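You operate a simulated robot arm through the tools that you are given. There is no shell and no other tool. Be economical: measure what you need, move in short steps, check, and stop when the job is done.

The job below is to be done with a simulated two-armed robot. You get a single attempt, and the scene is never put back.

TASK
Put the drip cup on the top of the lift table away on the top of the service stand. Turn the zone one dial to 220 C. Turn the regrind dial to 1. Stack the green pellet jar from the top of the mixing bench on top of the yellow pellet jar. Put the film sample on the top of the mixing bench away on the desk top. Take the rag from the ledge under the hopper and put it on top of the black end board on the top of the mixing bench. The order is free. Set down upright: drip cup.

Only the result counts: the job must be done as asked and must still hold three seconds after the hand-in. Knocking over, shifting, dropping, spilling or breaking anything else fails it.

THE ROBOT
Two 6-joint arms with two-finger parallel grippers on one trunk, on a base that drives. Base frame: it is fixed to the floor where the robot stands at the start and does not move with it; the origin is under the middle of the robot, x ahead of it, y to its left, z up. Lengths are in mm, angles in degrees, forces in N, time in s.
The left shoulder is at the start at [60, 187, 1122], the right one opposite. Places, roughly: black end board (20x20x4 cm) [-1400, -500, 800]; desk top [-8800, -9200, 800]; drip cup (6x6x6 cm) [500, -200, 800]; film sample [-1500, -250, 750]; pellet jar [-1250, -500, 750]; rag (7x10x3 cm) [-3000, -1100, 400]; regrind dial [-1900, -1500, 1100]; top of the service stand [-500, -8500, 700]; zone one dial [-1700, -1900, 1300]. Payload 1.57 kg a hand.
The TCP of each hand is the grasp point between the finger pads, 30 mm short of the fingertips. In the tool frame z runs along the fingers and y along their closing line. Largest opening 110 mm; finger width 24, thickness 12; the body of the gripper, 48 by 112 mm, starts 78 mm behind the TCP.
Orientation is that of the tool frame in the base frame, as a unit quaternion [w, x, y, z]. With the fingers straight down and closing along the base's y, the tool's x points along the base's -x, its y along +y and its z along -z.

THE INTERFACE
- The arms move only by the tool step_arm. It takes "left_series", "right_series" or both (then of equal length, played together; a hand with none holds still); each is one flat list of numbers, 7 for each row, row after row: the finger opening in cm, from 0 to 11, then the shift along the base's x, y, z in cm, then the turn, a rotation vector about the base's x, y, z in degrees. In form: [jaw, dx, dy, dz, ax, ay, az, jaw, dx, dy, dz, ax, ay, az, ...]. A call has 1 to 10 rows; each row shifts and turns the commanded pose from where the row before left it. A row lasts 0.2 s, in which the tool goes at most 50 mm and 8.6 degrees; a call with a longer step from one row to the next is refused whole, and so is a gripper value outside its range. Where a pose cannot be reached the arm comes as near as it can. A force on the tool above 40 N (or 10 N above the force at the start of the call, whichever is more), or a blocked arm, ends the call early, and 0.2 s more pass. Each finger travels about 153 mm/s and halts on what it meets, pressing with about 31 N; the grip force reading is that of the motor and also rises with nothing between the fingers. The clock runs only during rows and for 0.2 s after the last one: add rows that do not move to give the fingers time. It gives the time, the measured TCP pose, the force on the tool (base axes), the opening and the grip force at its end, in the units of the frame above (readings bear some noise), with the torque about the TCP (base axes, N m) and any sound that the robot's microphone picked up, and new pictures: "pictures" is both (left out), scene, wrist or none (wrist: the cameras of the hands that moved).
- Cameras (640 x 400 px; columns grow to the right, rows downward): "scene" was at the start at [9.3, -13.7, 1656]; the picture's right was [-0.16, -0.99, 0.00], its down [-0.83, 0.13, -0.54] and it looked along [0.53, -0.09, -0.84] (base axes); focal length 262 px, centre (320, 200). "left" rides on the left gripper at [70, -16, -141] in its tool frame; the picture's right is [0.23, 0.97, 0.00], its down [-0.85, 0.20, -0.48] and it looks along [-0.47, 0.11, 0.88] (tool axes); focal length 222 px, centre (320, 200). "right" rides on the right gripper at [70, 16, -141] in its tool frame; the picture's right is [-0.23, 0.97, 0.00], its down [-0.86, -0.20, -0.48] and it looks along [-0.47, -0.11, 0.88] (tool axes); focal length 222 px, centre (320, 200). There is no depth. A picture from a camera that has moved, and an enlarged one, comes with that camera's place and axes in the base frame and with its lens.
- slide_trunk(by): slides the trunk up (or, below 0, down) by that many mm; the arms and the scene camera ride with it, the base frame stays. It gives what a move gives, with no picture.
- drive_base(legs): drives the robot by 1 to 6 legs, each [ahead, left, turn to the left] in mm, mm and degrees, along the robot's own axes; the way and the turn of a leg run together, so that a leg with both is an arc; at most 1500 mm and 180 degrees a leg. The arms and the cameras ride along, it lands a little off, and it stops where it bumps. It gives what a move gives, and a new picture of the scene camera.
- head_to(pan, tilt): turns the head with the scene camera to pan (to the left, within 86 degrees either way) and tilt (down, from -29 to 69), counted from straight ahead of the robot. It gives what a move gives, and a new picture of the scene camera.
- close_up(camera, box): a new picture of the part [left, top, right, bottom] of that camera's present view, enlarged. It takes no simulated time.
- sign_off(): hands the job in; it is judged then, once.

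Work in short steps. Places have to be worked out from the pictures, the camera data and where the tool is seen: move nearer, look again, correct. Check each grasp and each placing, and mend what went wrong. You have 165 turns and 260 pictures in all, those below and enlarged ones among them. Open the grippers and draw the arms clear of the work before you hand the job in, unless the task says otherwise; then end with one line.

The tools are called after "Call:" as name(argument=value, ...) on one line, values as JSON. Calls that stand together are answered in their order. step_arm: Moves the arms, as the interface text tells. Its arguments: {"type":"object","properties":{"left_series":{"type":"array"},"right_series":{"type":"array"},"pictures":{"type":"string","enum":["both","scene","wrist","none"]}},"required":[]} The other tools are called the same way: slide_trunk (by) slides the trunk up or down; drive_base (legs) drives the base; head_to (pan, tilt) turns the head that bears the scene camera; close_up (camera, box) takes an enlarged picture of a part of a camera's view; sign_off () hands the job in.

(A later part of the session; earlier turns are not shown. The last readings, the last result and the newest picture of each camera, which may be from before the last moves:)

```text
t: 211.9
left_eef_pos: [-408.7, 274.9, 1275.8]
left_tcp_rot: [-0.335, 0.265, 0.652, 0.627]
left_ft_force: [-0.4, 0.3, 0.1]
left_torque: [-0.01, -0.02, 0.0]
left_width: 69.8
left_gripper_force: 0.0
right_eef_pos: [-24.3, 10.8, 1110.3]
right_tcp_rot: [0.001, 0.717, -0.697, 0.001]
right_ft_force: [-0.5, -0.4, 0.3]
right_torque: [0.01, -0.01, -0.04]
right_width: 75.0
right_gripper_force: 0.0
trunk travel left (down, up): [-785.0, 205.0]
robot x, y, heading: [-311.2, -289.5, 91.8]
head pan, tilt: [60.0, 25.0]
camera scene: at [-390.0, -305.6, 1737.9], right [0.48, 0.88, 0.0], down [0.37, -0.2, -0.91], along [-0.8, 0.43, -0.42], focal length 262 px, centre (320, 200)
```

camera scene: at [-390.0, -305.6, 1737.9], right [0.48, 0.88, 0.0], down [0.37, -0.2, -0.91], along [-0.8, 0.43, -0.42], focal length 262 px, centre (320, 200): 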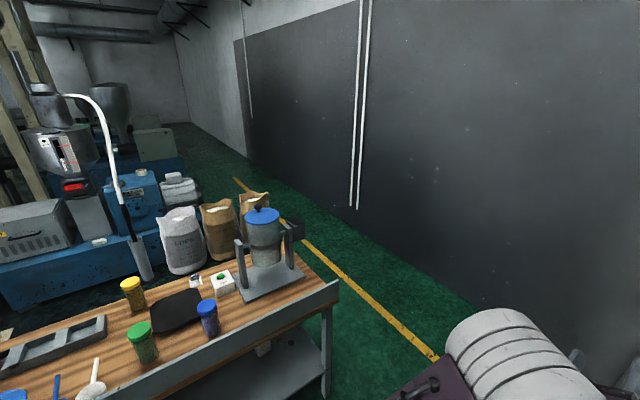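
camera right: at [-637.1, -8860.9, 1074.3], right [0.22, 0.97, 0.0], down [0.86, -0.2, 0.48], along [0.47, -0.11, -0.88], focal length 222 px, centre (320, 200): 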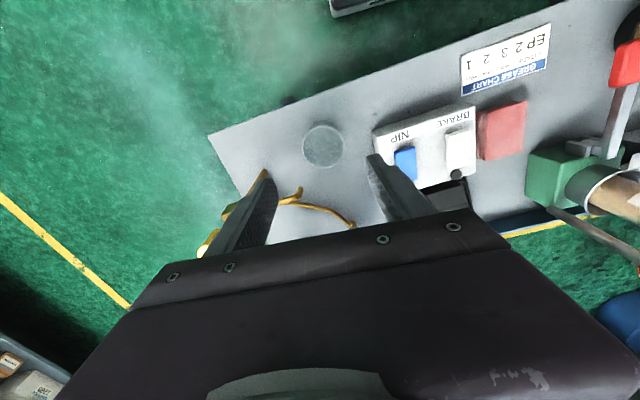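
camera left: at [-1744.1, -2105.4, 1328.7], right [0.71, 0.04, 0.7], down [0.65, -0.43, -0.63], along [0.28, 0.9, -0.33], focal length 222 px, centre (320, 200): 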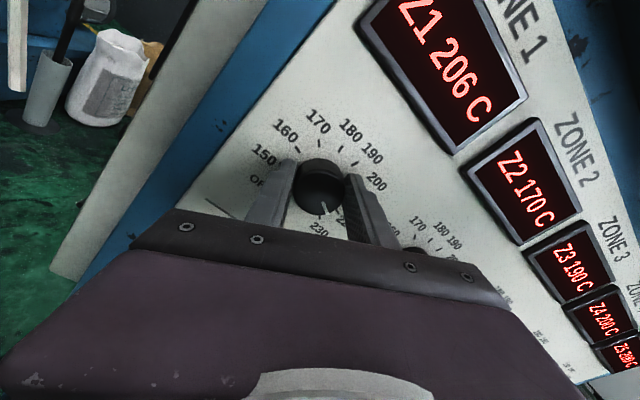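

Route north of the bench is open (bench corner ≈[-1253, 263], wall y≈1500). I drive to (-720,400), turn left, and shift to y≈740.

Call:
drive_base(legs=[[690, 400, -1.8], [0, 0, 90], [0, -340, 0]])

Call:
head_to(pan=20, tilt=20)

```text
t: 221.8
left_eef_pos: [-1294.3, 603.8, 1276.3]
left_tcp_rot: [0.683, 0.281, -0.645, -0.197]
left_ft_force: [-0.3, 0.5, -0.4]
left_torque: [-0.02, -0.03, -0.02]
left_width: 70.1
left_gripper_force: 0.0
right_eef_pos: [-1039.5, 994.8, 1110.5]
right_tcp_rot: [-0.001, 1.0, 0.025, 0.0]
right_ft_force: [-0.1, 0.2, 1.0]
right_torque: [0.02, 0.01, 0.0]
right_width: 75.0
right_gripper_force: 0.1
trunk travel left (down, up): [-785.0, 205.0]
robot x, y, heading: [-736.3, 718.8, -177.2]
head pan, tilt: [60.0, 25.0]
camera scene: at [-716.7, 633.1, 1737.8], right [-0.89, 0.46, 0.0], down [0.19, 0.38, -0.91], along [-0.41, -0.81, -0.42], focal length 262 px, centre (320, 200)
```

scene: 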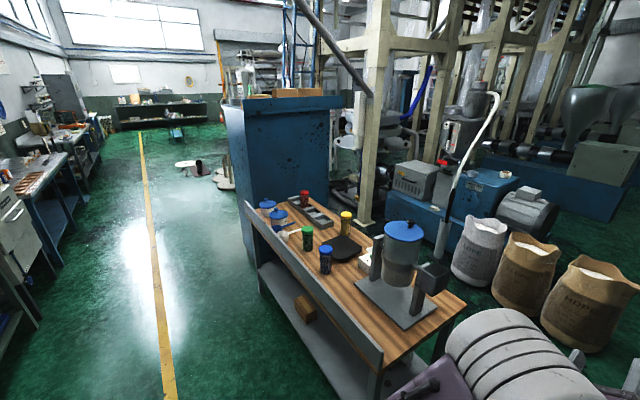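

```text
t: 222.9
left_eef_pos: [-1295.5, 606.4, 1275.3]
left_tcp_rot: [0.683, 0.279, -0.645, -0.199]
left_ft_force: [0.3, -0.4, 0.0]
left_torque: [0.02, -0.02, -0.01]
left_width: 69.9
left_gripper_force: 0.1
right_eef_pos: [-1038.6, 994.6, 1111.1]
right_tcp_rot: [-0.001, 1.0, 0.025, 0.001]
right_ft_force: [-0.2, 1.1, -0.4]
right_torque: [0.02, 0.03, 0.04]
right_width: 75.1
right_gripper_force: 0.1
trunk travel left (down, up): [-785.0, 205.0]
robot x, y, heading: [-734.3, 716.5, -176.9]
head pan, tilt: [20.0, 20.0]
camera scene: at [-760.5, 680.1, 1745.9], right [-0.39, 0.92, 0.0], down [0.32, 0.13, -0.94], along [-0.87, -0.37, -0.34], focal length 262 px, centre (320, 200)
```

scene: 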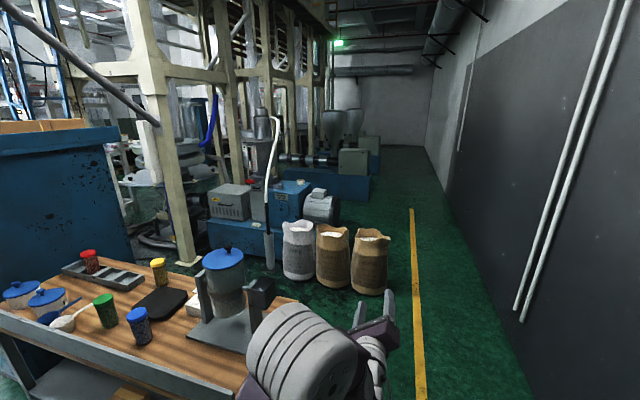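

There's a ~900 mm wide area behind the bench. I drive west then south into it.

Call:
drive_base(legs=[[1400, 0, -3], [0, 1000, 0]])

Call:
head_to(pan=45, tilt=30)

```text
t: 234.6
left_eef_pos: [-2694.4, -395.9, 1276.0]
left_tcp_rot: [0.677, 0.261, -0.652, -0.217]
left_ft_force: [-0.8, -0.4, -0.1]
left_torque: [-0.01, 0.01, 0.01]
left_width: 70.0
left_gripper_force: 0.0
right_eef_pos: [-2419.6, -19.6, 1111.3]
right_tcp_rot: [0.001, 1.0, -0.002, 0.001]
right_ft_force: [0.0, -0.4, 0.4]
right_torque: [0.0, 0.04, 0.02]
right_width: 75.0
right_gripper_force: 0.0
trunk travel left (down, up): [-785.0, 205.0]
robot x, y, heading: [-2128.1, -318.4, 179.8]
head pan, tilt: [20.0, 20.0]
camera scene: at [-2156.9, -348.9, 1746.0], right [-0.34, 0.94, 0.0], down [0.32, 0.12, -0.94], along [-0.88, -0.32, -0.34], focal length 262 px, centre (320, 200)
```

scene: 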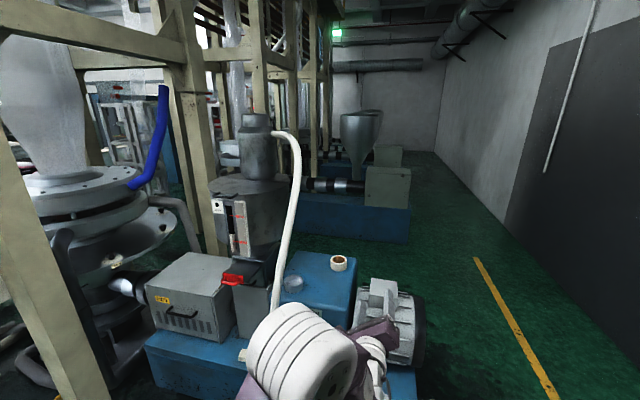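

```text
t: 235.5
left_eef_pos: [-2694.7, -397.2, 1276.0]
left_tcp_rot: [0.677, 0.261, -0.653, -0.217]
left_ft_force: [-0.5, -0.9, -0.3]
left_torque: [0.02, -0.04, 0.01]
left_width: 70.0
left_gripper_force: 0.0
right_eef_pos: [-2417.9, -18.9, 1110.6]
right_tcp_rot: [-0.001, 1.0, -0.001, 0.001]
right_ft_force: [-0.4, 0.4, 0.1]
right_torque: [-0.03, -0.01, 0.03]
right_width: 74.9
right_gripper_force: 0.0
trunk travel left (down, up): [-785.0, 205.0]
robot x, y, heading: [-2132.4, -317.2, 179.8]
head pan, tilt: [45.0, 30.0]
camera scene: at [-2133.5, -381.7, 1729.9], right [-0.7, 0.71, 0.0], down [0.35, 0.35, -0.87], along [-0.61, -0.61, -0.5], focal length 262 px, centre (320, 200)
```

scene: 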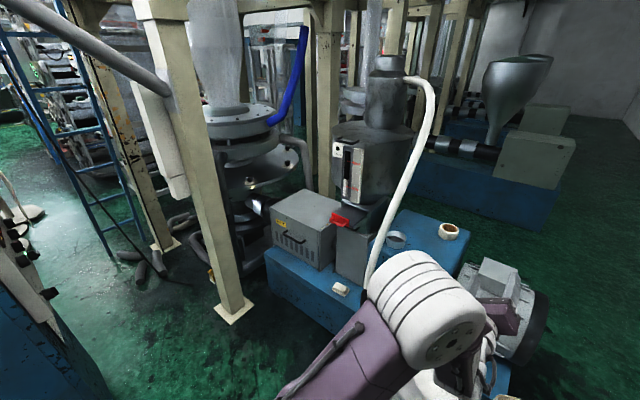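

The rag is at ≈[-3036,-1106,400] on the blue ledge. First the regrind dial: I turn to face +x in this area and look at the side panel.

Call:
drive_base(legs=[[0, 250, 0], [0, 0, 180], [-280, -350, 0]])

Call:
head_to(pan=-45, tilt=30)

```text
t: 247.1
left_eef_pos: [-1819.7, -808.5, 1274.7]
left_tcp_rot: [0.191, 0.643, 0.286, 0.684]
left_ft_force: [-1.6, 0.7, 0.1]
left_torque: [0.06, 0.02, -0.02]
left_width: 70.0
left_gripper_force: 0.0
right_eef_pos: [-2066.0, -1203.1, 1110.6]
right_tcp_rot: [-0.001, -0.035, 0.999, -0.001]
right_ft_force: [-0.2, 0.3, 0.3]
right_torque: [0.0, 0.0, -0.01]
right_width: 75.2
right_gripper_force: 0.0
trunk travel left (down, up): [-785.0, 205.0]
robot x, y, heading: [-2375.8, -928.1, 3.8]
head pan, tilt: [45.0, 30.0]
camera scene: at [-2376.1, -867.7, 1729.8], right [0.75, -0.66, 0.0], down [-0.33, -0.38, -0.87], along [0.57, 0.65, -0.5], focal length 262 px, centre (320, 200)
```

scene: 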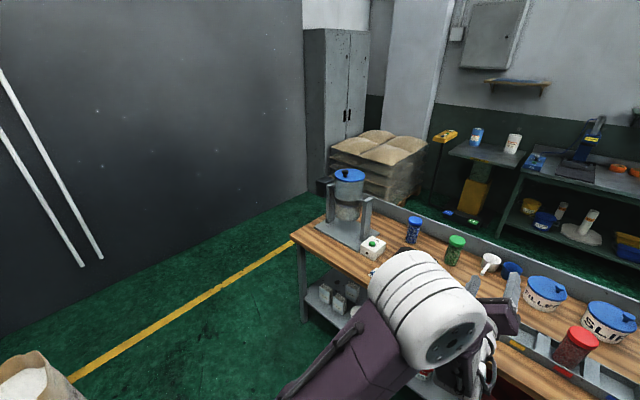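

```text
t: 248.8
left_eef_pos: [-1819.5, -808.2, 1274.9]
left_tcp_rot: [0.191, 0.642, 0.287, 0.684]
left_ft_force: [0.5, -0.2, -0.3]
left_torque: [-0.04, 0.0, -0.01]
left_width: 69.9
left_gripper_force: 0.0
right_eef_pos: [-2067.1, -1204.4, 1110.8]
right_tcp_rot: [0.0, -0.035, 0.999, 0.0]
right_ft_force: [-0.9, 0.1, 0.3]
right_torque: [0.02, -0.01, 0.0]
right_width: 75.1
right_gripper_force: 0.1
trunk travel left (down, up): [-785.0, 205.0]
robot x, y, heading: [-2375.8, -932.7, 3.8]
head pan, tilt: [-45.0, 30.0]
camera scene: at [-2368.0, -996.4, 1729.9], right [-0.66, -0.76, 0.0], down [-0.38, 0.33, -0.87], along [0.65, -0.57, -0.5], focal length 262 px, centre (320, 200)
```

scene: 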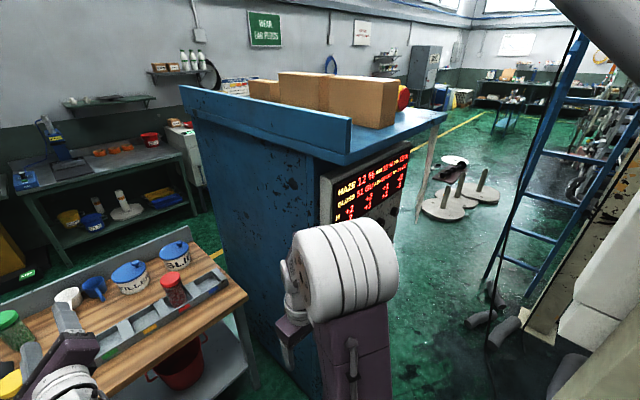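

The bench's near side here is open. The side panel spans y≈-1440…-1890; I shift south ~370 mm to see its knobs.

Call:
drive_base(legs=[[0, -370, -3.8]])

Call:
head_to(pan=-10, tilt=35)

```text
t: 251.1
left_eef_pos: [-1800.1, -1218.9, 1274.9]
left_tcp_rot: [0.214, 0.652, 0.264, 0.678]
left_ft_force: [0.5, 0.0, -0.6]
left_torque: [0.01, 0.0, 0.0]
left_width: 70.3
left_gripper_force: 0.0
right_eef_pos: [-2072.9, -1596.0, 1110.7]
right_tcp_rot: [-0.002, -0.001, 1.0, -0.001]
right_ft_force: [0.8, 0.2, -0.1]
right_torque: [-0.02, -0.01, 0.02]
right_width: 74.8
right_gripper_force: 0.2
trunk travel left (down, up): [-785.0, 205.0]
robot x, y, heading: [-2363.5, -1299.1, 0.1]
head pan, tilt: [-45.0, 30.0]
camera scene: at [-2359.1, -1367.9, 1730.0], right [-0.71, -0.71, 0.0], down [-0.35, 0.35, -0.87], along [0.61, -0.61, -0.5], focal length 262 px, centre (320, 200)
```

scene: 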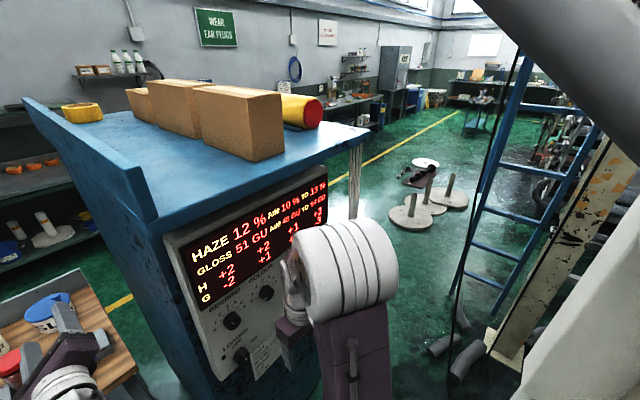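

```text
t: 252.2
left_eef_pos: [-1799.7, -1219.6, 1276.2]
left_tcp_rot: [0.215, 0.652, 0.264, 0.678]
left_ft_force: [0.2, 0.5, 0.2]
left_torque: [0.02, -0.01, 0.0]
left_width: 69.9
left_gripper_force: 0.0
right_eef_pos: [-2073.0, -1597.0, 1109.9]
right_tcp_rot: [0.0, -0.002, 1.0, 0.0]
right_ft_force: [0.4, 0.3, 1.5]
right_torque: [0.01, 0.01, 0.01]
right_width: 75.0
right_gripper_force: 0.1
trunk travel left (down, up): [-785.0, 205.0]
robot x, y, heading: [-2363.9, -1307.2, -0.0]
head pan, tilt: [-10.0, 35.0]
camera scene: at [-2336.5, -1320.5, 1722.1], right [-0.17, -0.98, 0.0], down [-0.56, 0.1, -0.82], along [0.81, -0.14, -0.57], focal length 262 px, centre (320, 200)
```

scene: 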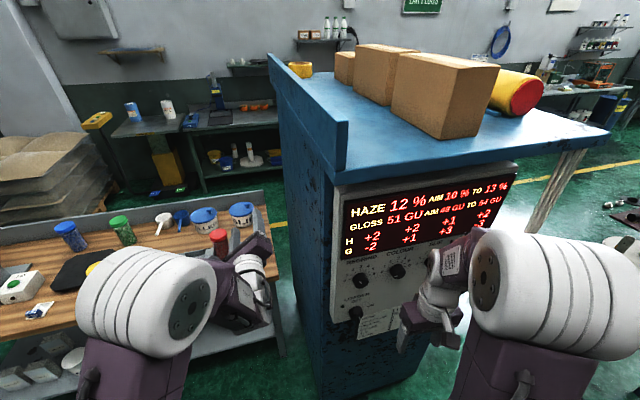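

Call:
close_up(camera="scene", box=[325, 180, 525, 345])

Call:
close_up(camera="scene", box=[335, 240, 425, 320])

```text
2.42 times, centred on (425, 262) of scene
camera zoom: at [-2336.5, -1320.5, 1722.1], right [-0.17, -0.98, 0.0], down [-0.56, 0.1, -0.82], along [0.81, -0.14, -0.57], focal length 634 px, centre (66, 48)
```

zoom: 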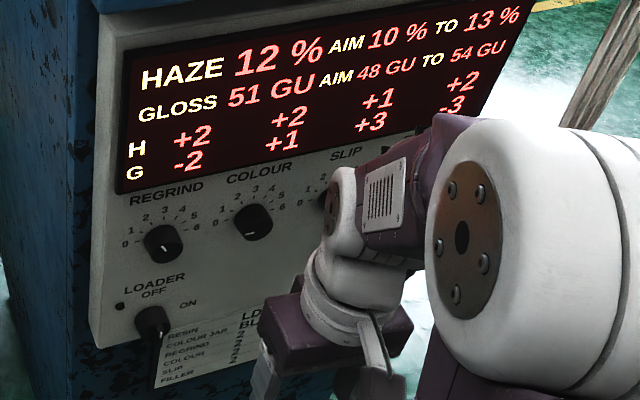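

```text
5.00 times, centred on (380, 280) of scene
camera zoom: at [-2336.5, -1320.5, 1722.1], right [-0.17, -0.98, 0.0], down [-0.56, 0.1, -0.82], along [0.81, -0.14, -0.57], focal length 1308 px, centre (20, -200)
```

zoom: 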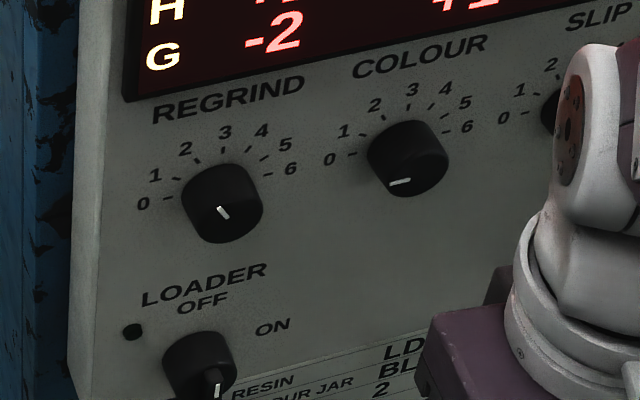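

The REGRIND knob is at ≈[-1885,-1513,1105], pointer around 2; it must go to 1. I back the base 150 mm for arm room and pitch the right hand horizontal.

Call:
drive_base(legs=[[-150, 0, 0]])

Call:
step_arm(right_series=[7, 2.2, 0.7, 0, 0, -8.5, 0, 7, 2.2, 0.7, 0, 0, -8.5, 0, 7, 2.2, 0.7, 0, 0, -8.5, 0, 7, 2.2, 0.7, 0, 0, -8.5, 0, 7, 2.2, 0.7, 0, 0, -8.5, 0, 7, 2.2, 0.7, 0, 0, -8.5, 0, 7, 2.2, 0.7, 0, 0, -8.5, 0, 7, 2.2, 0.7, 0, 0, -8.5, 0, 7, 2.2, 0.7, 0, 0, -8.5, 0, 7, 2.2, 0.7, 0, 0, -8.5, 0], pictures="both")

```text
t: 253.5
left_eef_pos: [-1948.3, -1218.9, 1273.9]
left_tcp_rot: [0.214, 0.653, 0.263, 0.677]
left_ft_force: [0.2, 0.1, 0.5]
left_torque: [-0.02, 0.03, 0.03]
left_width: 70.2
left_gripper_force: 0.1
right_eef_pos: [-2221.4, -1596.6, 1111.3]
right_tcp_rot: [-0.002, -0.002, 1.0, 0.0]
right_ft_force: [0.1, 0.2, -1.3]
right_torque: [-0.02, 0.02, 0.0]
right_width: 74.9
right_gripper_force: 0.1
trunk travel left (down, up): [-785.0, 205.0]
robot x, y, heading: [-2518.0, -1303.2, 0.4]
head pan, tilt: [-10.0, 35.0]
camera scene: at [-2483.7, -1321.1, 1722.0], right [-0.17, -0.99, 0.0], down [-0.57, 0.1, -0.82], along [0.81, -0.14, -0.58], focal length 262 px, centre (320, 200)
```

scene: 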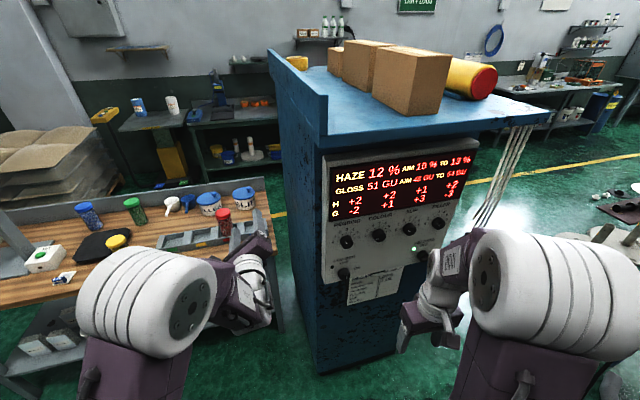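

```text
t: 255.7
left_eef_pos: [-1948.7, -1220.9, 1275.0]
left_tcp_rot: [0.214, 0.653, 0.263, 0.677]
left_ft_force: [0.2, -0.8, 0.9]
left_torque: [0.01, -0.01, 0.0]
left_width: 70.4
left_gripper_force: 0.1
right_eef_pos: [-1959.0, -1593.9, 1231.3]
right_tcp_rot: [0.672, 0.002, 0.741, 0.009]
right_ft_force: [-0.8, 0.1, -0.1]
right_torque: [-0.01, 0.0, 0.01]
right_width: 69.8
right_gripper_force: 0.0
right hand out of reach, approached as far as the arm can: row 4, 5, 6, 7, 8, 9, 10
trunk travel left (down, up): [-785.0, 205.0]
robot x, y, heading: [-2513.4, -1303.0, 0.4]
head pan, tilt: [-10.0, 35.0]
camera scene: at [-2484.8, -1322.0, 1722.1], right [-0.17, -0.99, 0.0], down [-0.57, 0.1, -0.82], along [0.81, -0.14, -0.57], focal length 262 px, centre (320, 200)
camera right: at [-2107.4, -1577.6, 1176.0], right [0.01, 0.97, 0.24], down [-0.39, -0.22, 0.89], along [0.92, -0.11, 0.38], focal length 222 px, centre (320, 200)
```

scene: 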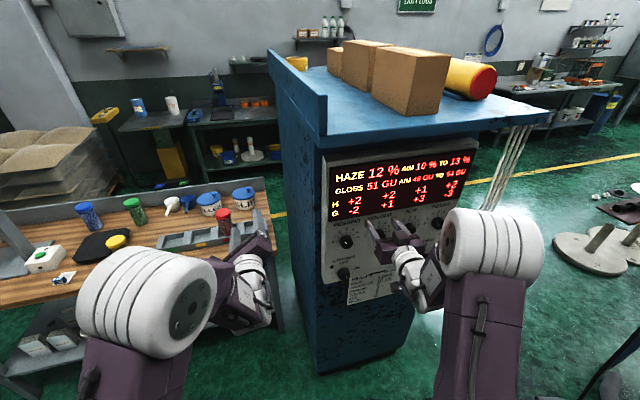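
right: 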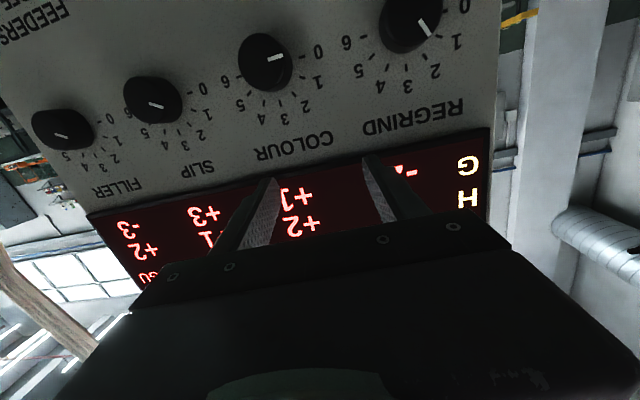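

Knob now triangulated at ≈[-1907,-1503,1140]. The arm is too folded there, so I raise the trunk 200 mm and bring the hand down in front of the knob.

Call:
slide_trunk(by=200)

Call:
step_arm(right_series=[7, -0.43, 1.38, -4.7, 0, -5.6, 0, 7, -0.43, 1.38, -4.7, 0, 0, 4.9, 7, -0.43, 1.38, -4.7, 0, 0, 0, 7, -0.43, 1.38, -4.7, 0, 0, 0, 7, -0.43, 1.38, -4.7, 0, 0, 0, 7, -0.43, 1.38, -4.7, 0, 0, 0], pictures="both")

```text
t: 257.9
left_eef_pos: [-1950.7, -1219.6, 1474.8]
left_tcp_rot: [0.214, 0.652, 0.265, 0.678]
left_ft_force: [0.0, -0.3, 0.9]
left_torque: [-0.02, 0.03, -0.01]
left_width: 69.8
left_gripper_force: 0.0
right_eef_pos: [-1961.0, -1592.9, 1431.7]
right_tcp_rot: [0.672, 0.002, 0.741, 0.009]
right_ft_force: [0.6, -0.4, -0.4]
right_torque: [0.05, -0.01, 0.04]
right_width: 69.9
right_gripper_force: 0.1
trunk travel left (down, up): [-985.0, 5.0]
robot x, y, heading: [-2517.7, -1297.2, 0.1]
head pan, tilt: [-10.0, 35.0]
```

```text
t: 258.6
left_eef_pos: [-1957.8, -1219.8, 1477.9]
left_tcp_rot: [0.215, 0.65, 0.264, 0.679]
left_ft_force: [-0.6, 0.2, 0.7]
left_torque: [0.0, 0.01, 0.01]
left_width: 70.0
left_gripper_force: 0.0
right_eef_pos: [-1929.6, -1606.9, 1384.4]
right_tcp_rot: [0.71, -0.027, 0.702, 0.045]
right_ft_force: [-0.9, -0.2, -0.7]
right_torque: [0.01, 0.01, -0.01]
right_width: 70.0
right_gripper_force: 0.0
right hand out of reach, approached as far as the arm can: row 1, 2, 3
trunk travel left (down, up): [-985.0, 5.0]
robot x, y, heading: [-2515.3, -1307.5, -0.2]
head pan, tilt: [-10.0, 35.0]
stopped in row 3 (right hand): the force on the tool passed its limit at 89 N (the readings are from after the stop); the commanded pose is now the measured one
camera scene: at [-2497.7, -1321.8, 1922.2], right [-0.17, -0.98, 0.0], down [-0.56, 0.1, -0.82], along [0.81, -0.14, -0.57], focal length 262 px, centre (320, 200)
camera right: at [-2073.5, -1602.3, 1313.2], right [-0.1, 0.96, 0.25], down [-0.47, -0.27, 0.84], along [0.88, -0.03, 0.48], focal length 222 px, centre (320, 200)
```

scene: 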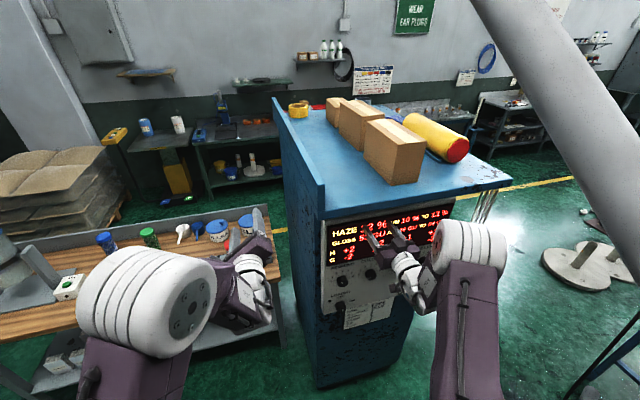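
right: 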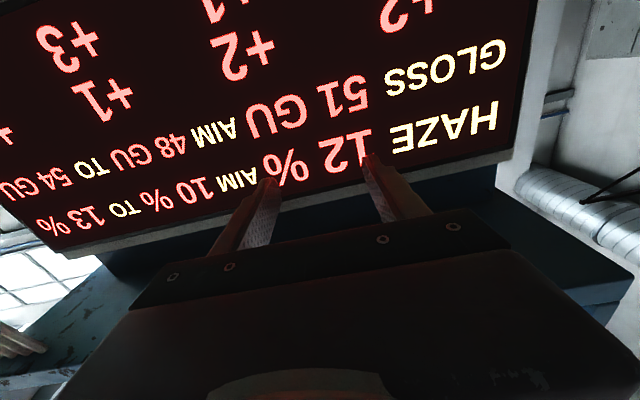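

Touched the display bezel; the joint limit is again near roll 0. I back away while rolling ccw (the right arm's free direction).

Call:
step_arm(right_series=[7, -2, 0, 0, -8, -0.7, 0, 7, -2, 0, 0, -8, -0.7, 0, 7, -1, 0, 0, -8, -0.7, 0], pictures="wrist")

```text
t: 258.9
left_eef_pos: [-1950.7, -1220.2, 1476.0]
left_tcp_rot: [0.216, 0.652, 0.264, 0.678]
left_ft_force: [-0.1, 0.5, -0.8]
left_torque: [-0.02, 0.03, 0.03]
left_width: 70.0
left_gripper_force: 0.2
right_eef_pos: [-1923.5, -1616.8, 1387.4]
right_tcp_rot: [0.704, -0.042, 0.708, 0.036]
right_ft_force: [-0.5, 0.1, 2.7]
right_torque: [-0.03, 0.18, -0.07]
right_width: 68.7
right_gripper_force: 0.1
right hand out of reach, approached as far as the arm can: row 1
trunk travel left (down, up): [-985.0, 5.0]
robot x, y, heading: [-2511.2, -1304.4, 0.0]
head pan, tilt: [-10.0, 35.0]
stopped in row 1 (right hand): the force on the tool passed its limit at 55 N (the readings are from after the stop); the commanded pose is now the measured one
camera right: at [-2067.4, -1615.7, 1319.0], right [-0.1, 0.97, 0.22], down [-0.45, -0.24, 0.86], along [0.89, -0.01, 0.46], focal length 222 px, centre (320, 200)
```

right: 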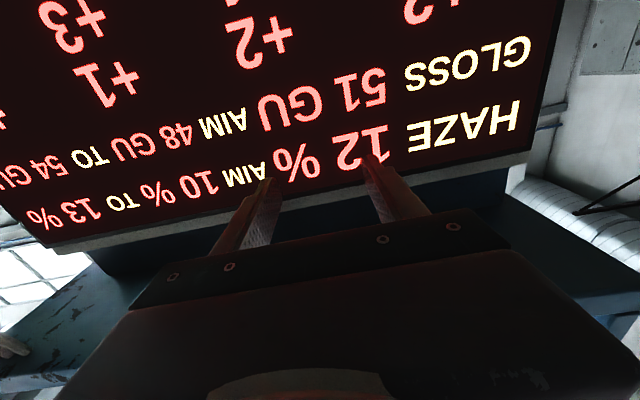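

I retreat using the base (35 mm) instead.

Call:
drive_base(legs=[[-35, 0, 0]])

Call:
step_arm(right_series=[7, 0, 0, 0, -8, -0.7, 0, 7, 0, 0, 0, -8, -0.7, 0], pictures="wrist")

```text
t: 259.8
left_eef_pos: [-1973.7, -1220.8, 1470.0]
left_tcp_rot: [0.213, 0.655, 0.265, 0.675]
left_ft_force: [1.2, -0.1, 0.1]
left_torque: [0.04, -0.06, 0.0]
left_width: 70.2
left_gripper_force: 0.1
right_eef_pos: [-1946.7, -1617.6, 1380.1]
right_tcp_rot: [0.7, -0.04, 0.712, 0.035]
right_ft_force: [0.8, -1.0, -0.6]
right_torque: [0.01, 0.0, 0.0]
right_width: 69.9
right_gripper_force: 0.0
trunk travel left (down, up): [-985.0, 5.0]
robot x, y, heading: [-2550.5, -1302.7, 0.1]
head pan, tilt: [-10.0, 35.0]
camera scene: at [-2508.7, -1321.6, 1921.8], right [-0.17, -0.98, 0.0], down [-0.57, 0.1, -0.81], along [0.8, -0.14, -0.58], focal length 262 px, centre (320, 200)
```

scene: 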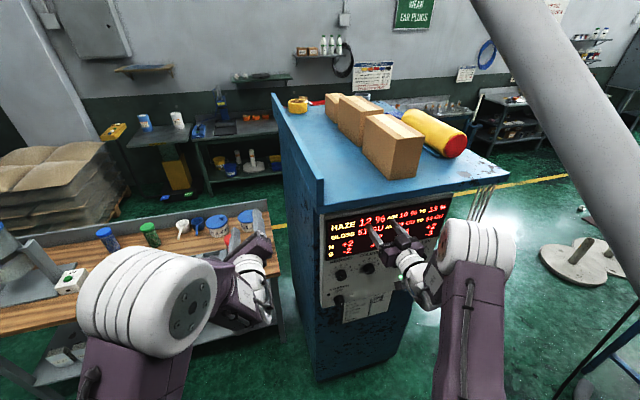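

```text
t: 260.4
left_eef_pos: [-1983.3, -1220.6, 1475.0]
left_tcp_rot: [0.216, 0.653, 0.263, 0.677]
left_ft_force: [-0.5, -0.1, 0.3]
left_torque: [0.03, 0.04, 0.04]
left_width: 70.0
left_gripper_force: 0.1
right_eef_pos: [-1913.2, -1674.9, 1435.7]
right_tcp_rot: [0.696, -0.139, 0.702, -0.054]
right_ft_force: [0.7, 0.0, -0.2]
right_torque: [0.0, -0.01, 0.06]
right_width: 69.8
right_gripper_force: 0.1
right hand out of reach, approached as far as the arm can: row 1, 2
trunk travel left (down, up): [-985.0, 5.0]
robot x, y, heading: [-2547.1, -1303.8, 0.1]
head pan, tilt: [-10.0, 35.0]
camera right: at [-2055.7, -1695.2, 1367.4], right [-0.12, 0.99, -0.04], down [-0.46, -0.02, 0.89], along [0.88, 0.13, 0.46], focal length 222 px, centre (320, 200)
```

right: 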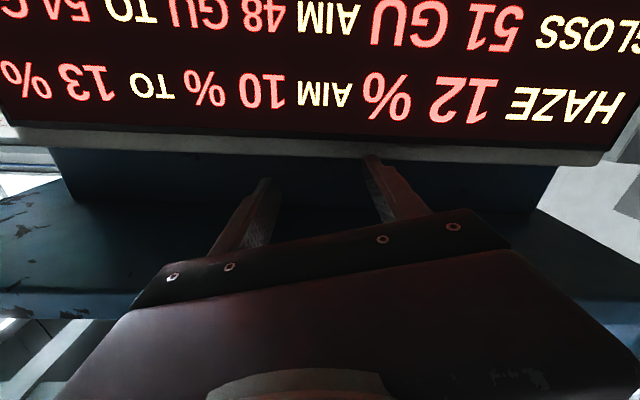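

Rolling the other way seems needed (both arms share joint structure). I roll clockwise.

Call:
step_arm(right_series=[7, -1, 0, 0, 8, 0.7, 0, 7, -1, 0, 0, 8, 0.7, 0, 7, -1, 0, 0, 8, 0.7, 0, 7, 0, 0, 0, 8, 0.7, 0], pictures="none")

```text
t: 261.4
left_eef_pos: [-1985.5, -1219.9, 1475.3]
left_tcp_rot: [0.214, 0.653, 0.263, 0.677]
left_ft_force: [-0.5, 0.3, -0.1]
left_torque: [-0.01, 0.0, -0.02]
left_width: 70.0
left_gripper_force: 0.0
right_eef_pos: [-1944.3, -1673.0, 1437.0]
right_tcp_rot: [0.693, 0.059, 0.706, 0.135]
right_ft_force: [0.2, 0.1, -0.8]
right_torque: [0.0, 0.02, -0.04]
right_width: 69.9
right_gripper_force: 0.1
trunk travel left (down, up): [-985.0, 5.0]
robot x, y, heading: [-2544.3, -1301.2, -0.1]
head pan, tilt: [-10.0, 35.0]
```

That works. I continue the roll to ≈+56° while backing 50 mm, then descend toward the knob.

Call:
step_arm(right_series=[7, -1, 0, 0, 8, 0.7, 0, 7, -1, 0, 0, 8, 0.7, 0, 7, -1, 0, 0, 8, 0.7, 0, 7, -1, 0, 0, 8, 0.7, 0, 7, -1, 0, 0, 8, 0.7, 0, 7, 0, 1.6, -3, 0, 0, 0, 7, 0, 1.6, -3, 0, 0, 0], pictures="none")

Call:
step_arm(right_series=[7, 0, 2, -4, 0, 0, 0, 7, 0, 2, -4, 0, 0, 0, 7, 0, 2, -4, 0, 0, 0, 7, 0, 2, -4, 0, 0, 0, 7, 0, 2, -4, 0, 0, 0, 7, 0, 2, -3.7, 0, 0, 0], pictures="both")

```text
t: 263.0
left_eef_pos: [-1982.0, -1220.9, 1474.4]
left_tcp_rot: [0.215, 0.653, 0.263, 0.677]
left_ft_force: [0.8, -0.4, -1.0]
left_torque: [0.01, 0.01, 0.0]
left_width: 70.3
left_gripper_force: 0.0
right_eef_pos: [-1994.5, -1643.1, 1377.1]
right_tcp_rot: [0.609, 0.297, 0.638, 0.365]
right_ft_force: [0.4, 0.0, -0.5]
right_torque: [-0.02, -0.02, 0.05]
right_width: 70.2
right_gripper_force: 0.1
trunk travel left (down, up): [-985.0, 5.0]
robot x, y, heading: [-2552.0, -1302.8, -0.0]
head pan, tilt: [-10.0, 35.0]
```

```text
t: 264.4
left_eef_pos: [-1984.5, -1218.8, 1474.1]
left_tcp_rot: [0.214, 0.652, 0.264, 0.677]
left_ft_force: [0.4, -0.2, 0.5]
left_torque: [0.02, 0.0, 0.01]
left_width: 70.0
left_gripper_force: 0.1
right_eef_pos: [-1995.2, -1521.3, 1137.5]
right_tcp_rot: [0.61, 0.295, 0.637, 0.366]
right_ft_force: [-0.7, 0.0, -0.1]
right_torque: [0.03, -0.01, -0.01]
right_width: 69.8
right_gripper_force: 0.1
trunk travel left (down, up): [-985.0, 5.0]
robot x, y, heading: [-2549.7, -1301.0, 0.2]
head pan, tilt: [-10.0, 35.0]
camera scene: at [-2521.3, -1320.2, 1922.2], right [-0.17, -0.98, 0.0], down [-0.57, 0.1, -0.82], along [0.81, -0.14, -0.57], focal length 262 px, centre (320, 200)
camera right: at [-2142.5, -1469.7, 1110.2], right [-0.05, 0.36, 0.93], down [-0.39, -0.87, 0.31], along [0.92, -0.35, 0.18], focal length 222 px, centre (320, 200)
```

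scene: 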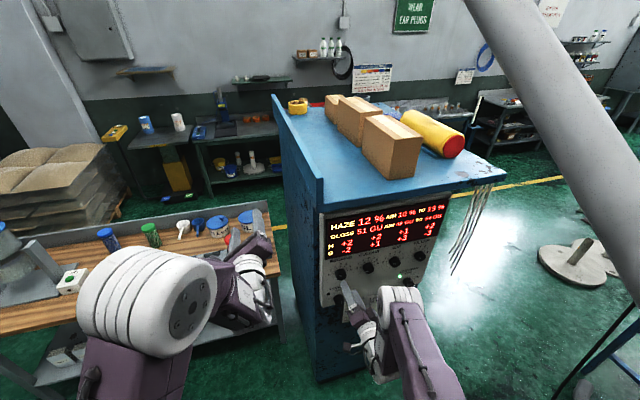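
right: 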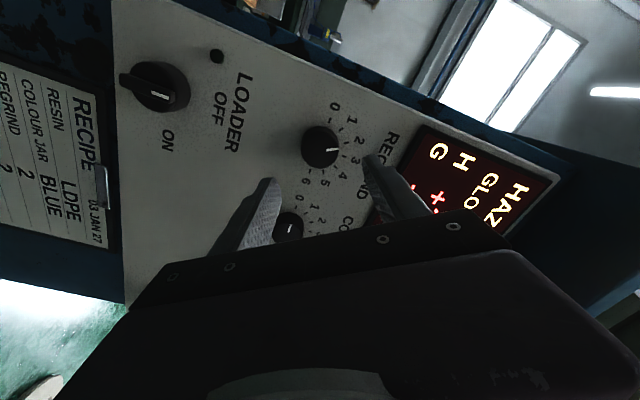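

Knob on view at ≈[-1905,-1503,1135], pointer at 2. I advance to straddle it.

Call:
step_arm(right_series=[7, 2.5, 0.6, -0.1, 0, 0, 0, 7, 2.5, 0.6, -0.1, 0, 0, 0, 7, 1.4, 0.4, 0, 0, 0, 0, 7, 0, 0, 0, 0, 0, 0], pictures="wrist")

Call:
close_up(camera="right", box=[220, 80, 440, 220])

```text
t: 265.4
left_eef_pos: [-1985.9, -1220.4, 1475.1]
left_tcp_rot: [0.214, 0.653, 0.263, 0.677]
left_ft_force: [-0.4, -0.3, -0.4]
left_torque: [-0.01, -0.01, 0.03]
left_width: 70.1
left_gripper_force: 0.0
right_eef_pos: [-1931.3, -1515.8, 1137.1]
right_tcp_rot: [0.608, 0.293, 0.639, 0.369]
right_ft_force: [0.3, 0.7, -0.1]
right_torque: [-0.04, 0.01, 0.01]
right_width: 70.1
right_gripper_force: 0.0
right hand out of reach, approached as far as the arm can: row 2, 3
trunk travel left (down, up): [-985.0, 5.0]
robot x, y, heading: [-2550.9, -1302.9, -0.0]
head pan, tilt: [-10.0, 35.0]
camera right: at [-2080.8, -1465.6, 1109.6], right [-0.05, 0.36, 0.93], down [-0.39, -0.87, 0.31], along [0.92, -0.34, 0.18], focal length 222 px, centre (320, 200)
```

right: 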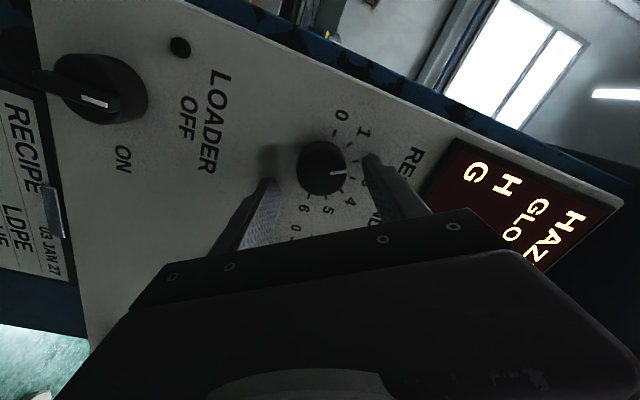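

```text
2.86 times, centred on (330, 150) of right
camera zoom: at [-2080.8, -1465.6, 1109.6], right [-0.05, 0.36, 0.93], down [-0.39, -0.87, 0.31], along [0.92, -0.34, 0.18], focal length 635 px, centre (291, 343)
```

zoom: 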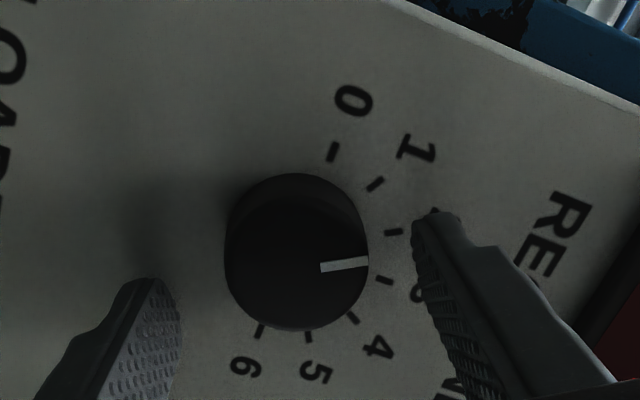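

Reach is borderline with the trunk so high. I back off 40 mm, lower the trunk by 80, and re-approach.

Call:
step_arm(right_series=[7, -2.5, 0, 0, 0, 0, 0, 7, -2.5, 0, 0, 0, 0, 0], pictures="none")

Call:
slide_trunk(by=-80)

Call:
step_arm(right_series=[7, 0, 0.5, 4, 0, 0, 0, 7, 0, 0.5, 3.9, 0, 0, 0, 7, 2, 0.2, 0, 0, 0, 0, 7, 2, 0.2, 0, 0, 0, 0, 7, 0, 0, 0, 0, 0, 0], pictures="wrist")

```text
t: 266.0
left_eef_pos: [-1986.2, -1221.0, 1476.3]
left_tcp_rot: [0.215, 0.652, 0.263, 0.677]
left_ft_force: [0.2, -0.1, -1.2]
left_torque: [0.03, -0.04, 0.01]
left_width: 70.2
left_gripper_force: 0.0
right_eef_pos: [-1984.4, -1517.9, 1138.6]
right_tcp_rot: [0.611, 0.295, 0.637, 0.366]
right_ft_force: [0.1, 1.3, -0.4]
right_torque: [0.03, 0.01, -0.02]
right_width: 70.1
right_gripper_force: 0.1
trunk travel left (down, up): [-985.0, 5.0]
robot x, y, heading: [-2550.8, -1303.0, -0.1]
head pan, tilt: [-10.0, 35.0]
```

```text
t: 267.1
left_eef_pos: [-1985.1, -1221.6, 1395.7]
left_tcp_rot: [0.214, 0.652, 0.264, 0.677]
left_ft_force: [0.5, 0.0, -0.2]
left_torque: [-0.03, 0.01, 0.0]
left_width: 70.1
left_gripper_force: 0.1
right_eef_pos: [-1982.7, -1516.5, 1056.5]
right_tcp_rot: [0.61, 0.296, 0.638, 0.365]
right_ft_force: [0.0, -0.8, -0.8]
right_torque: [-0.01, -0.01, 0.05]
right_width: 69.7
right_gripper_force: 0.0
trunk travel left (down, up): [-905.0, 85.0]
robot x, y, heading: [-2553.9, -1305.8, -0.2]
head pan, tilt: [-10.0, 35.0]
```

```text
t: 268.3
left_eef_pos: [-1985.5, -1220.4, 1394.2]
left_tcp_rot: [0.215, 0.652, 0.263, 0.678]
left_ft_force: [-0.1, 0.6, -0.8]
left_torque: [0.03, -0.02, -0.03]
left_width: 70.3
left_gripper_force: 0.0
right_eef_pos: [-1946.9, -1511.7, 1134.1]
right_tcp_rot: [0.608, 0.292, 0.639, 0.369]
right_ft_force: [-0.5, 0.0, -0.6]
right_torque: [0.0, -0.01, 0.0]
right_width: 69.9
right_gripper_force: 0.1
right hand out of reach, approached as far as the arm can: row 3, 4
trunk travel left (down, up): [-905.0, 85.0]
robot x, y, heading: [-2552.9, -1303.7, -0.2]
head pan, tilt: [-10.0, 35.0]
camera right: at [-2095.1, -1462.7, 1107.1], right [-0.05, 0.36, 0.93], down [-0.39, -0.87, 0.31], along [0.92, -0.34, 0.18], focal length 222 px, centre (320, 200)
```

right: 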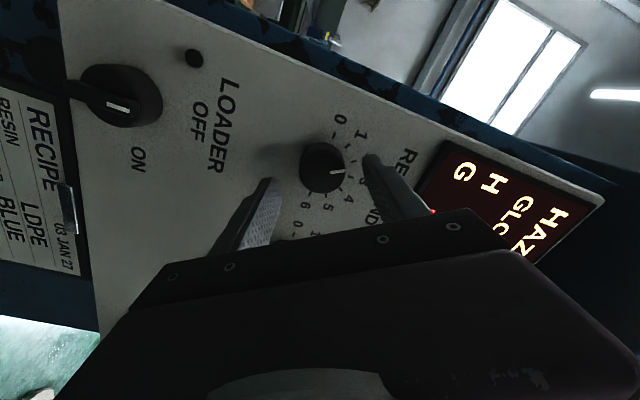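

The limit seems lateral. I back off, shift the base 50 mm left, and compensate with the hand.

Call:
step_arm(right_series=[7, -3, 0, 0, 0, 0, 0], pictures="none")

Call:
drive_base(legs=[[0, 50, 0]])

Call:
step_arm(right_series=[7, 0, -2, 0, 0, 0, 0, 7, 0, -2.2, 0.2, 0, 0, 0, 7, 2, 0, 0, 0, 0, 0, 7, 2, 0, 0, 0, 0, 0, 7, 1, 0, 0, 0, 0, 0, 7, 0, 0, 0, 0, 0, 0], pictures="wrist")

```text
t: 268.7
left_eef_pos: [-1985.4, -1219.0, 1395.3]
left_tcp_rot: [0.213, 0.653, 0.263, 0.678]
left_ft_force: [-0.3, 0.6, 0.0]
left_torque: [0.01, 0.02, 0.02]
left_width: 69.7
left_gripper_force: 0.0
right_eef_pos: [-1976.1, -1514.1, 1133.9]
right_tcp_rot: [0.61, 0.296, 0.638, 0.365]
right_ft_force: [0.4, 0.2, -1.3]
right_torque: [0.0, 0.03, -0.01]
right_width: 69.9
right_gripper_force: 0.0
trunk travel left (down, up): [-905.0, 85.0]
robot x, y, heading: [-2548.5, -1304.6, -0.2]
head pan, tilt: [-10.0, 35.0]
```

```text
t: 269.7
left_eef_pos: [-1984.0, -1182.4, 1395.4]
left_tcp_rot: [0.211, 0.654, 0.26, 0.679]
left_ft_force: [0.3, -1.2, 0.1]
left_torque: [-0.02, 0.02, 0.13]
left_width: 70.0
left_gripper_force: 0.1
right_eef_pos: [-1975.6, -1474.7, 1131.5]
right_tcp_rot: [0.609, 0.299, 0.636, 0.368]
right_ft_force: [0.1, -1.2, 0.7]
right_torque: [0.0, -0.04, 0.09]
right_width: 70.1
right_gripper_force: 0.1
trunk travel left (down, up): [-905.0, 85.0]
robot x, y, heading: [-2548.3, -1250.8, 0.1]
head pan, tilt: [-10.0, 35.0]
camera scene: at [-2522.1, -1286.6, 1841.9], right [-0.18, -0.98, -0.01], down [-0.56, 0.11, -0.82], along [0.81, -0.14, -0.57], focal length 262 px, centre (320, 200)
```

scene: 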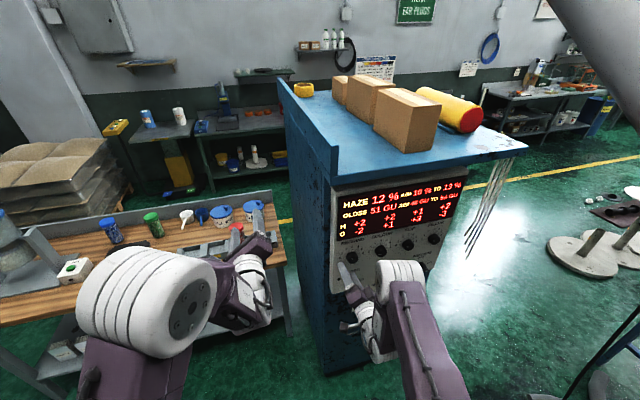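

```text
t: 271.1
left_eef_pos: [-1985.0, -1173.4, 1395.0]
left_tcp_rot: [0.214, 0.653, 0.262, 0.678]
left_ft_force: [-0.6, 0.1, -0.3]
left_torque: [-0.02, -0.02, -0.01]
left_width: 70.1
left_gripper_force: 0.0
right_eef_pos: [-1927.6, -1508.6, 1135.5]
right_tcp_rot: [0.61, 0.296, 0.638, 0.365]
right_ft_force: [0.2, -0.2, 0.1]
right_torque: [0.0, 0.01, 0.02]
right_width: 69.7
right_gripper_force: 0.0
trunk travel left (down, up): [-905.0, 85.0]
robot x, y, heading: [-2550.8, -1254.1, -0.0]
head pan, tilt: [-10.0, 35.0]
camera right: at [-2075.6, -1456.1, 1108.8], right [-0.05, 0.36, 0.93], down [-0.39, -0.87, 0.31], along [0.92, -0.35, 0.18], focal length 222 px, centre (320, 200)
```

right: 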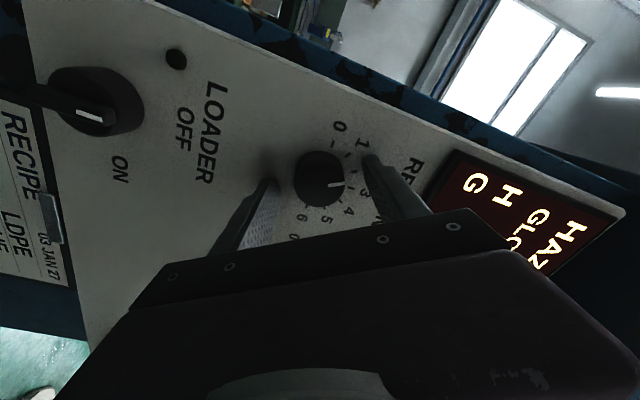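

Reachable now and aligned. I nudge in 5 mm and close on the knob.

Call:
step_arm(right_series=[7, 0.5, 0.3, 0, 0, 0, 0, 5, 0, 0, 0, 0, 0, 0, 3.5, 0, 0, 0, 0, 0, 0, 3, 0, 0, 0, 0, 0, 0, 3, 0, 0, 0, 0, 0, 0], pictures="wrist")

Call:
close_up(camera="right", box=[240, 100, 420, 220])

```text
t: 272.3
left_eef_pos: [-1988.7, -1177.5, 1397.0]
left_tcp_rot: [0.214, 0.652, 0.261, 0.679]
left_ft_force: [0.8, 0.2, -1.0]
left_torque: [-0.03, 0.0, -0.03]
left_width: 69.8
left_gripper_force: 0.1
right_eef_pos: [-1926.9, -1509.4, 1135.6]
right_tcp_rot: [0.609, 0.298, 0.638, 0.365]
right_ft_force: [-31.3, -12.8, -18.8]
right_torque: [-0.2, 1.48, -0.55]
right_width: 47.7
right_gripper_force: 10.4
trunk travel left (down, up): [-905.0, 85.0]
robot x, y, heading: [-2547.7, -1256.6, -0.2]
head pan, tilt: [-10.0, 35.0]
camera right: at [-2074.7, -1456.4, 1109.6], right [-0.04, 0.35, 0.94], down [-0.39, -0.87, 0.31], along [0.92, -0.36, 0.18], focal length 222 px, centre (320, 200)
```

right: 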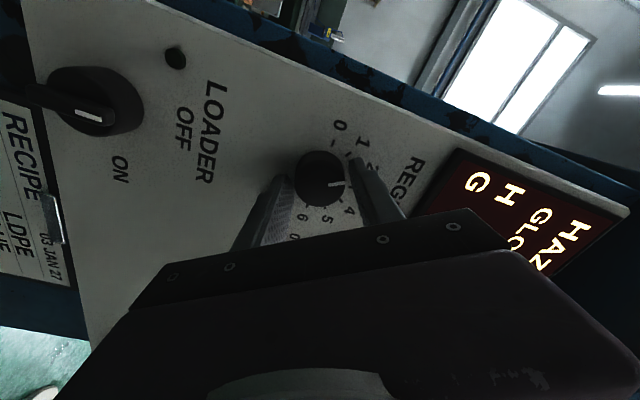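

```text
3.33 times, centred on (330, 160) of right
camera zoom: at [-2074.7, -1456.4, 1109.6], right [-0.04, 0.35, 0.94], down [-0.39, -0.87, 0.31], along [0.92, -0.36, 0.18], focal length 740 px, centre (287, 333)
```

zoom: 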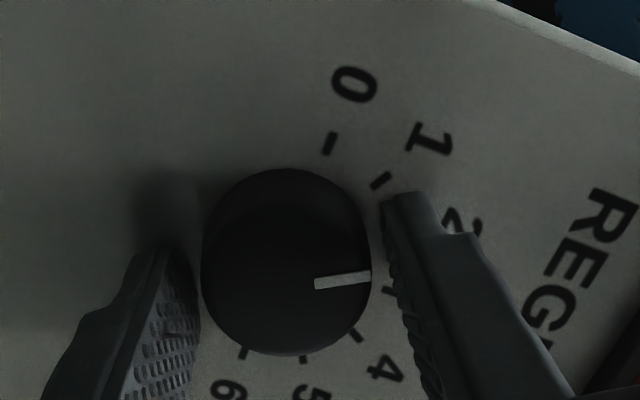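

The tips touch the panel (31 N). I back off 6 mm and close.

Call:
step_arm(right_series=[5, -0.8, 0, 0, 0, 0, 0, 5, 0, 0.2, 0, 0, 0, 0, 4, 0, 0, 0, 0, 0, 0, 3, 0, 0, 0, 0, 0, 0, 3, 0, 0, 0, 0, 0, 0], pictures="wrist")

Call:
close_up(camera="right", box=[240, 100, 420, 220])

```text
t: 273.5
left_eef_pos: [-1982.7, -1174.6, 1394.7]
left_tcp_rot: [0.213, 0.654, 0.263, 0.677]
left_ft_force: [0.9, 0.1, 0.4]
left_torque: [-0.01, -0.02, -0.01]
left_width: 69.8
left_gripper_force: 0.0
right_eef_pos: [-1927.8, -1505.5, 1135.4]
right_tcp_rot: [0.609, 0.298, 0.637, 0.366]
right_ft_force: [2.7, -8.1, -7.6]
right_torque: [-0.03, 0.28, -0.13]
right_width: 40.5
right_gripper_force: 6.3
trunk travel left (down, up): [-905.0, 85.0]
robot x, y, heading: [-2556.5, -1254.4, 0.2]
head pan, tilt: [-10.0, 35.0]
camera right: at [-2075.6, -1453.2, 1108.5], right [-0.05, 0.35, 0.93], down [-0.39, -0.87, 0.31], along [0.92, -0.35, 0.18], focal length 222 px, centre (320, 200)
```

right: 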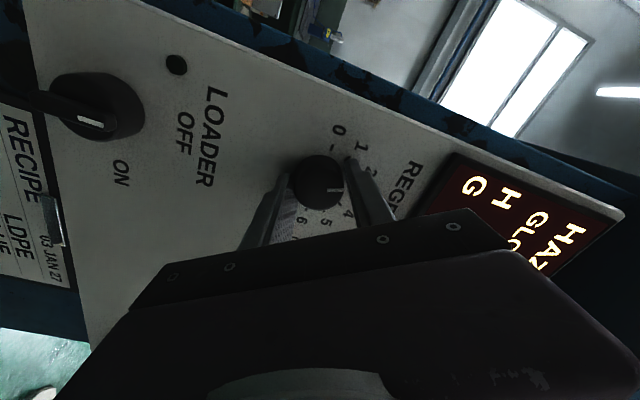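

```text
3.33 times, centred on (330, 160) of right
camera zoom: at [-2075.6, -1453.2, 1108.5], right [-0.05, 0.35, 0.93], down [-0.39, -0.87, 0.31], along [0.92, -0.35, 0.18], focal length 740 px, centre (287, 333)
```

zoom: 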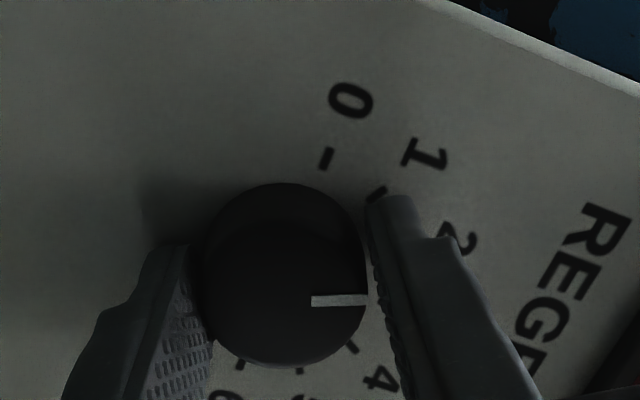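

Now hold to build grip, and turn ccw 30°.

Call:
step_arm(right_series=[2.5, 0, 0, 0, 0, 0, 0, 2.5, 0, 0, 0, 0, 0, 0, 2.5, 0, 0, 0, -7.45, -0.82, 0, 2.5, 0, 0, 0, -7.45, -0.82, 0, 2.5, 0, 0, 0, -7.45, -0.82, 0, 2.5, 0, 0, 0, -7.45, -0.82, 0, 2.5, 0, 0, 0, 0, 0, 0], pictures="wrist")

Call:
close_up(camera="right", box=[240, 100, 420, 220])

```text
t: 275.1
left_eef_pos: [-1982.7, -1176.9, 1394.1]
left_tcp_rot: [0.213, 0.654, 0.262, 0.677]
left_ft_force: [0.2, 0.2, 0.1]
left_torque: [0.02, 0.0, 0.0]
left_width: 69.9
left_gripper_force: 0.0
right_eef_pos: [-1926.6, -1507.2, 1133.6]
right_tcp_rot: [0.683, 0.121, 0.693, 0.198]
right_ft_force: [0.9, -13.3, -12.1]
right_torque: [-0.13, 0.91, -0.32]
right_width: 37.6
right_gripper_force: 43.9
trunk travel left (down, up): [-905.0, 85.0]
robot x, y, heading: [-2551.3, -1253.8, -0.1]
head pan, tilt: [-10.0, 35.0]
camera right: at [-2073.2, -1476.7, 1077.4], right [-0.09, 0.77, 0.63], down [-0.42, -0.6, 0.68], along [0.9, -0.2, 0.38], focal length 222 px, centre (320, 200)
```

right: 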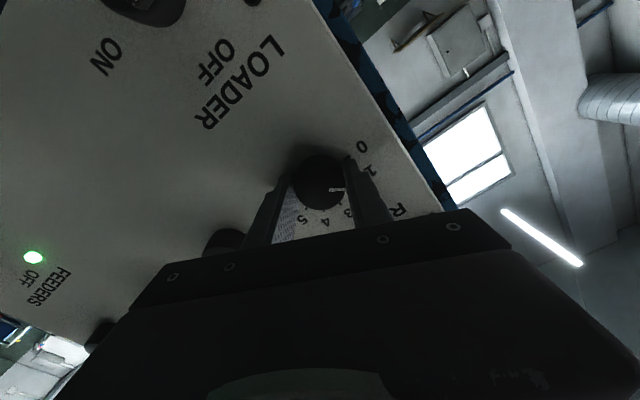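

```text
3.33 times, centred on (330, 160) of right
camera zoom: at [-2073.2, -1476.7, 1077.4], right [-0.09, 0.77, 0.63], down [-0.42, -0.6, 0.68], along [0.9, -0.2, 0.38], focal length 740 px, centre (287, 333)
```

zoom: 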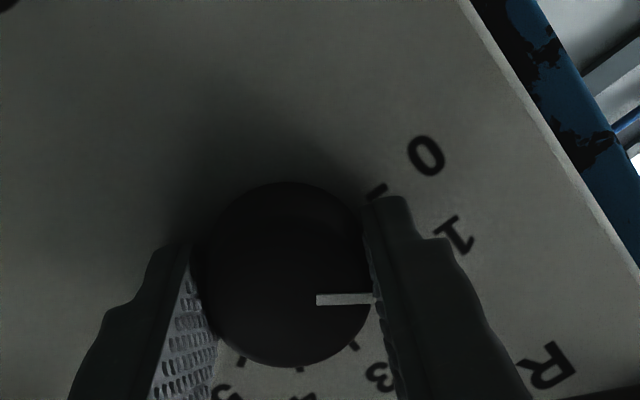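

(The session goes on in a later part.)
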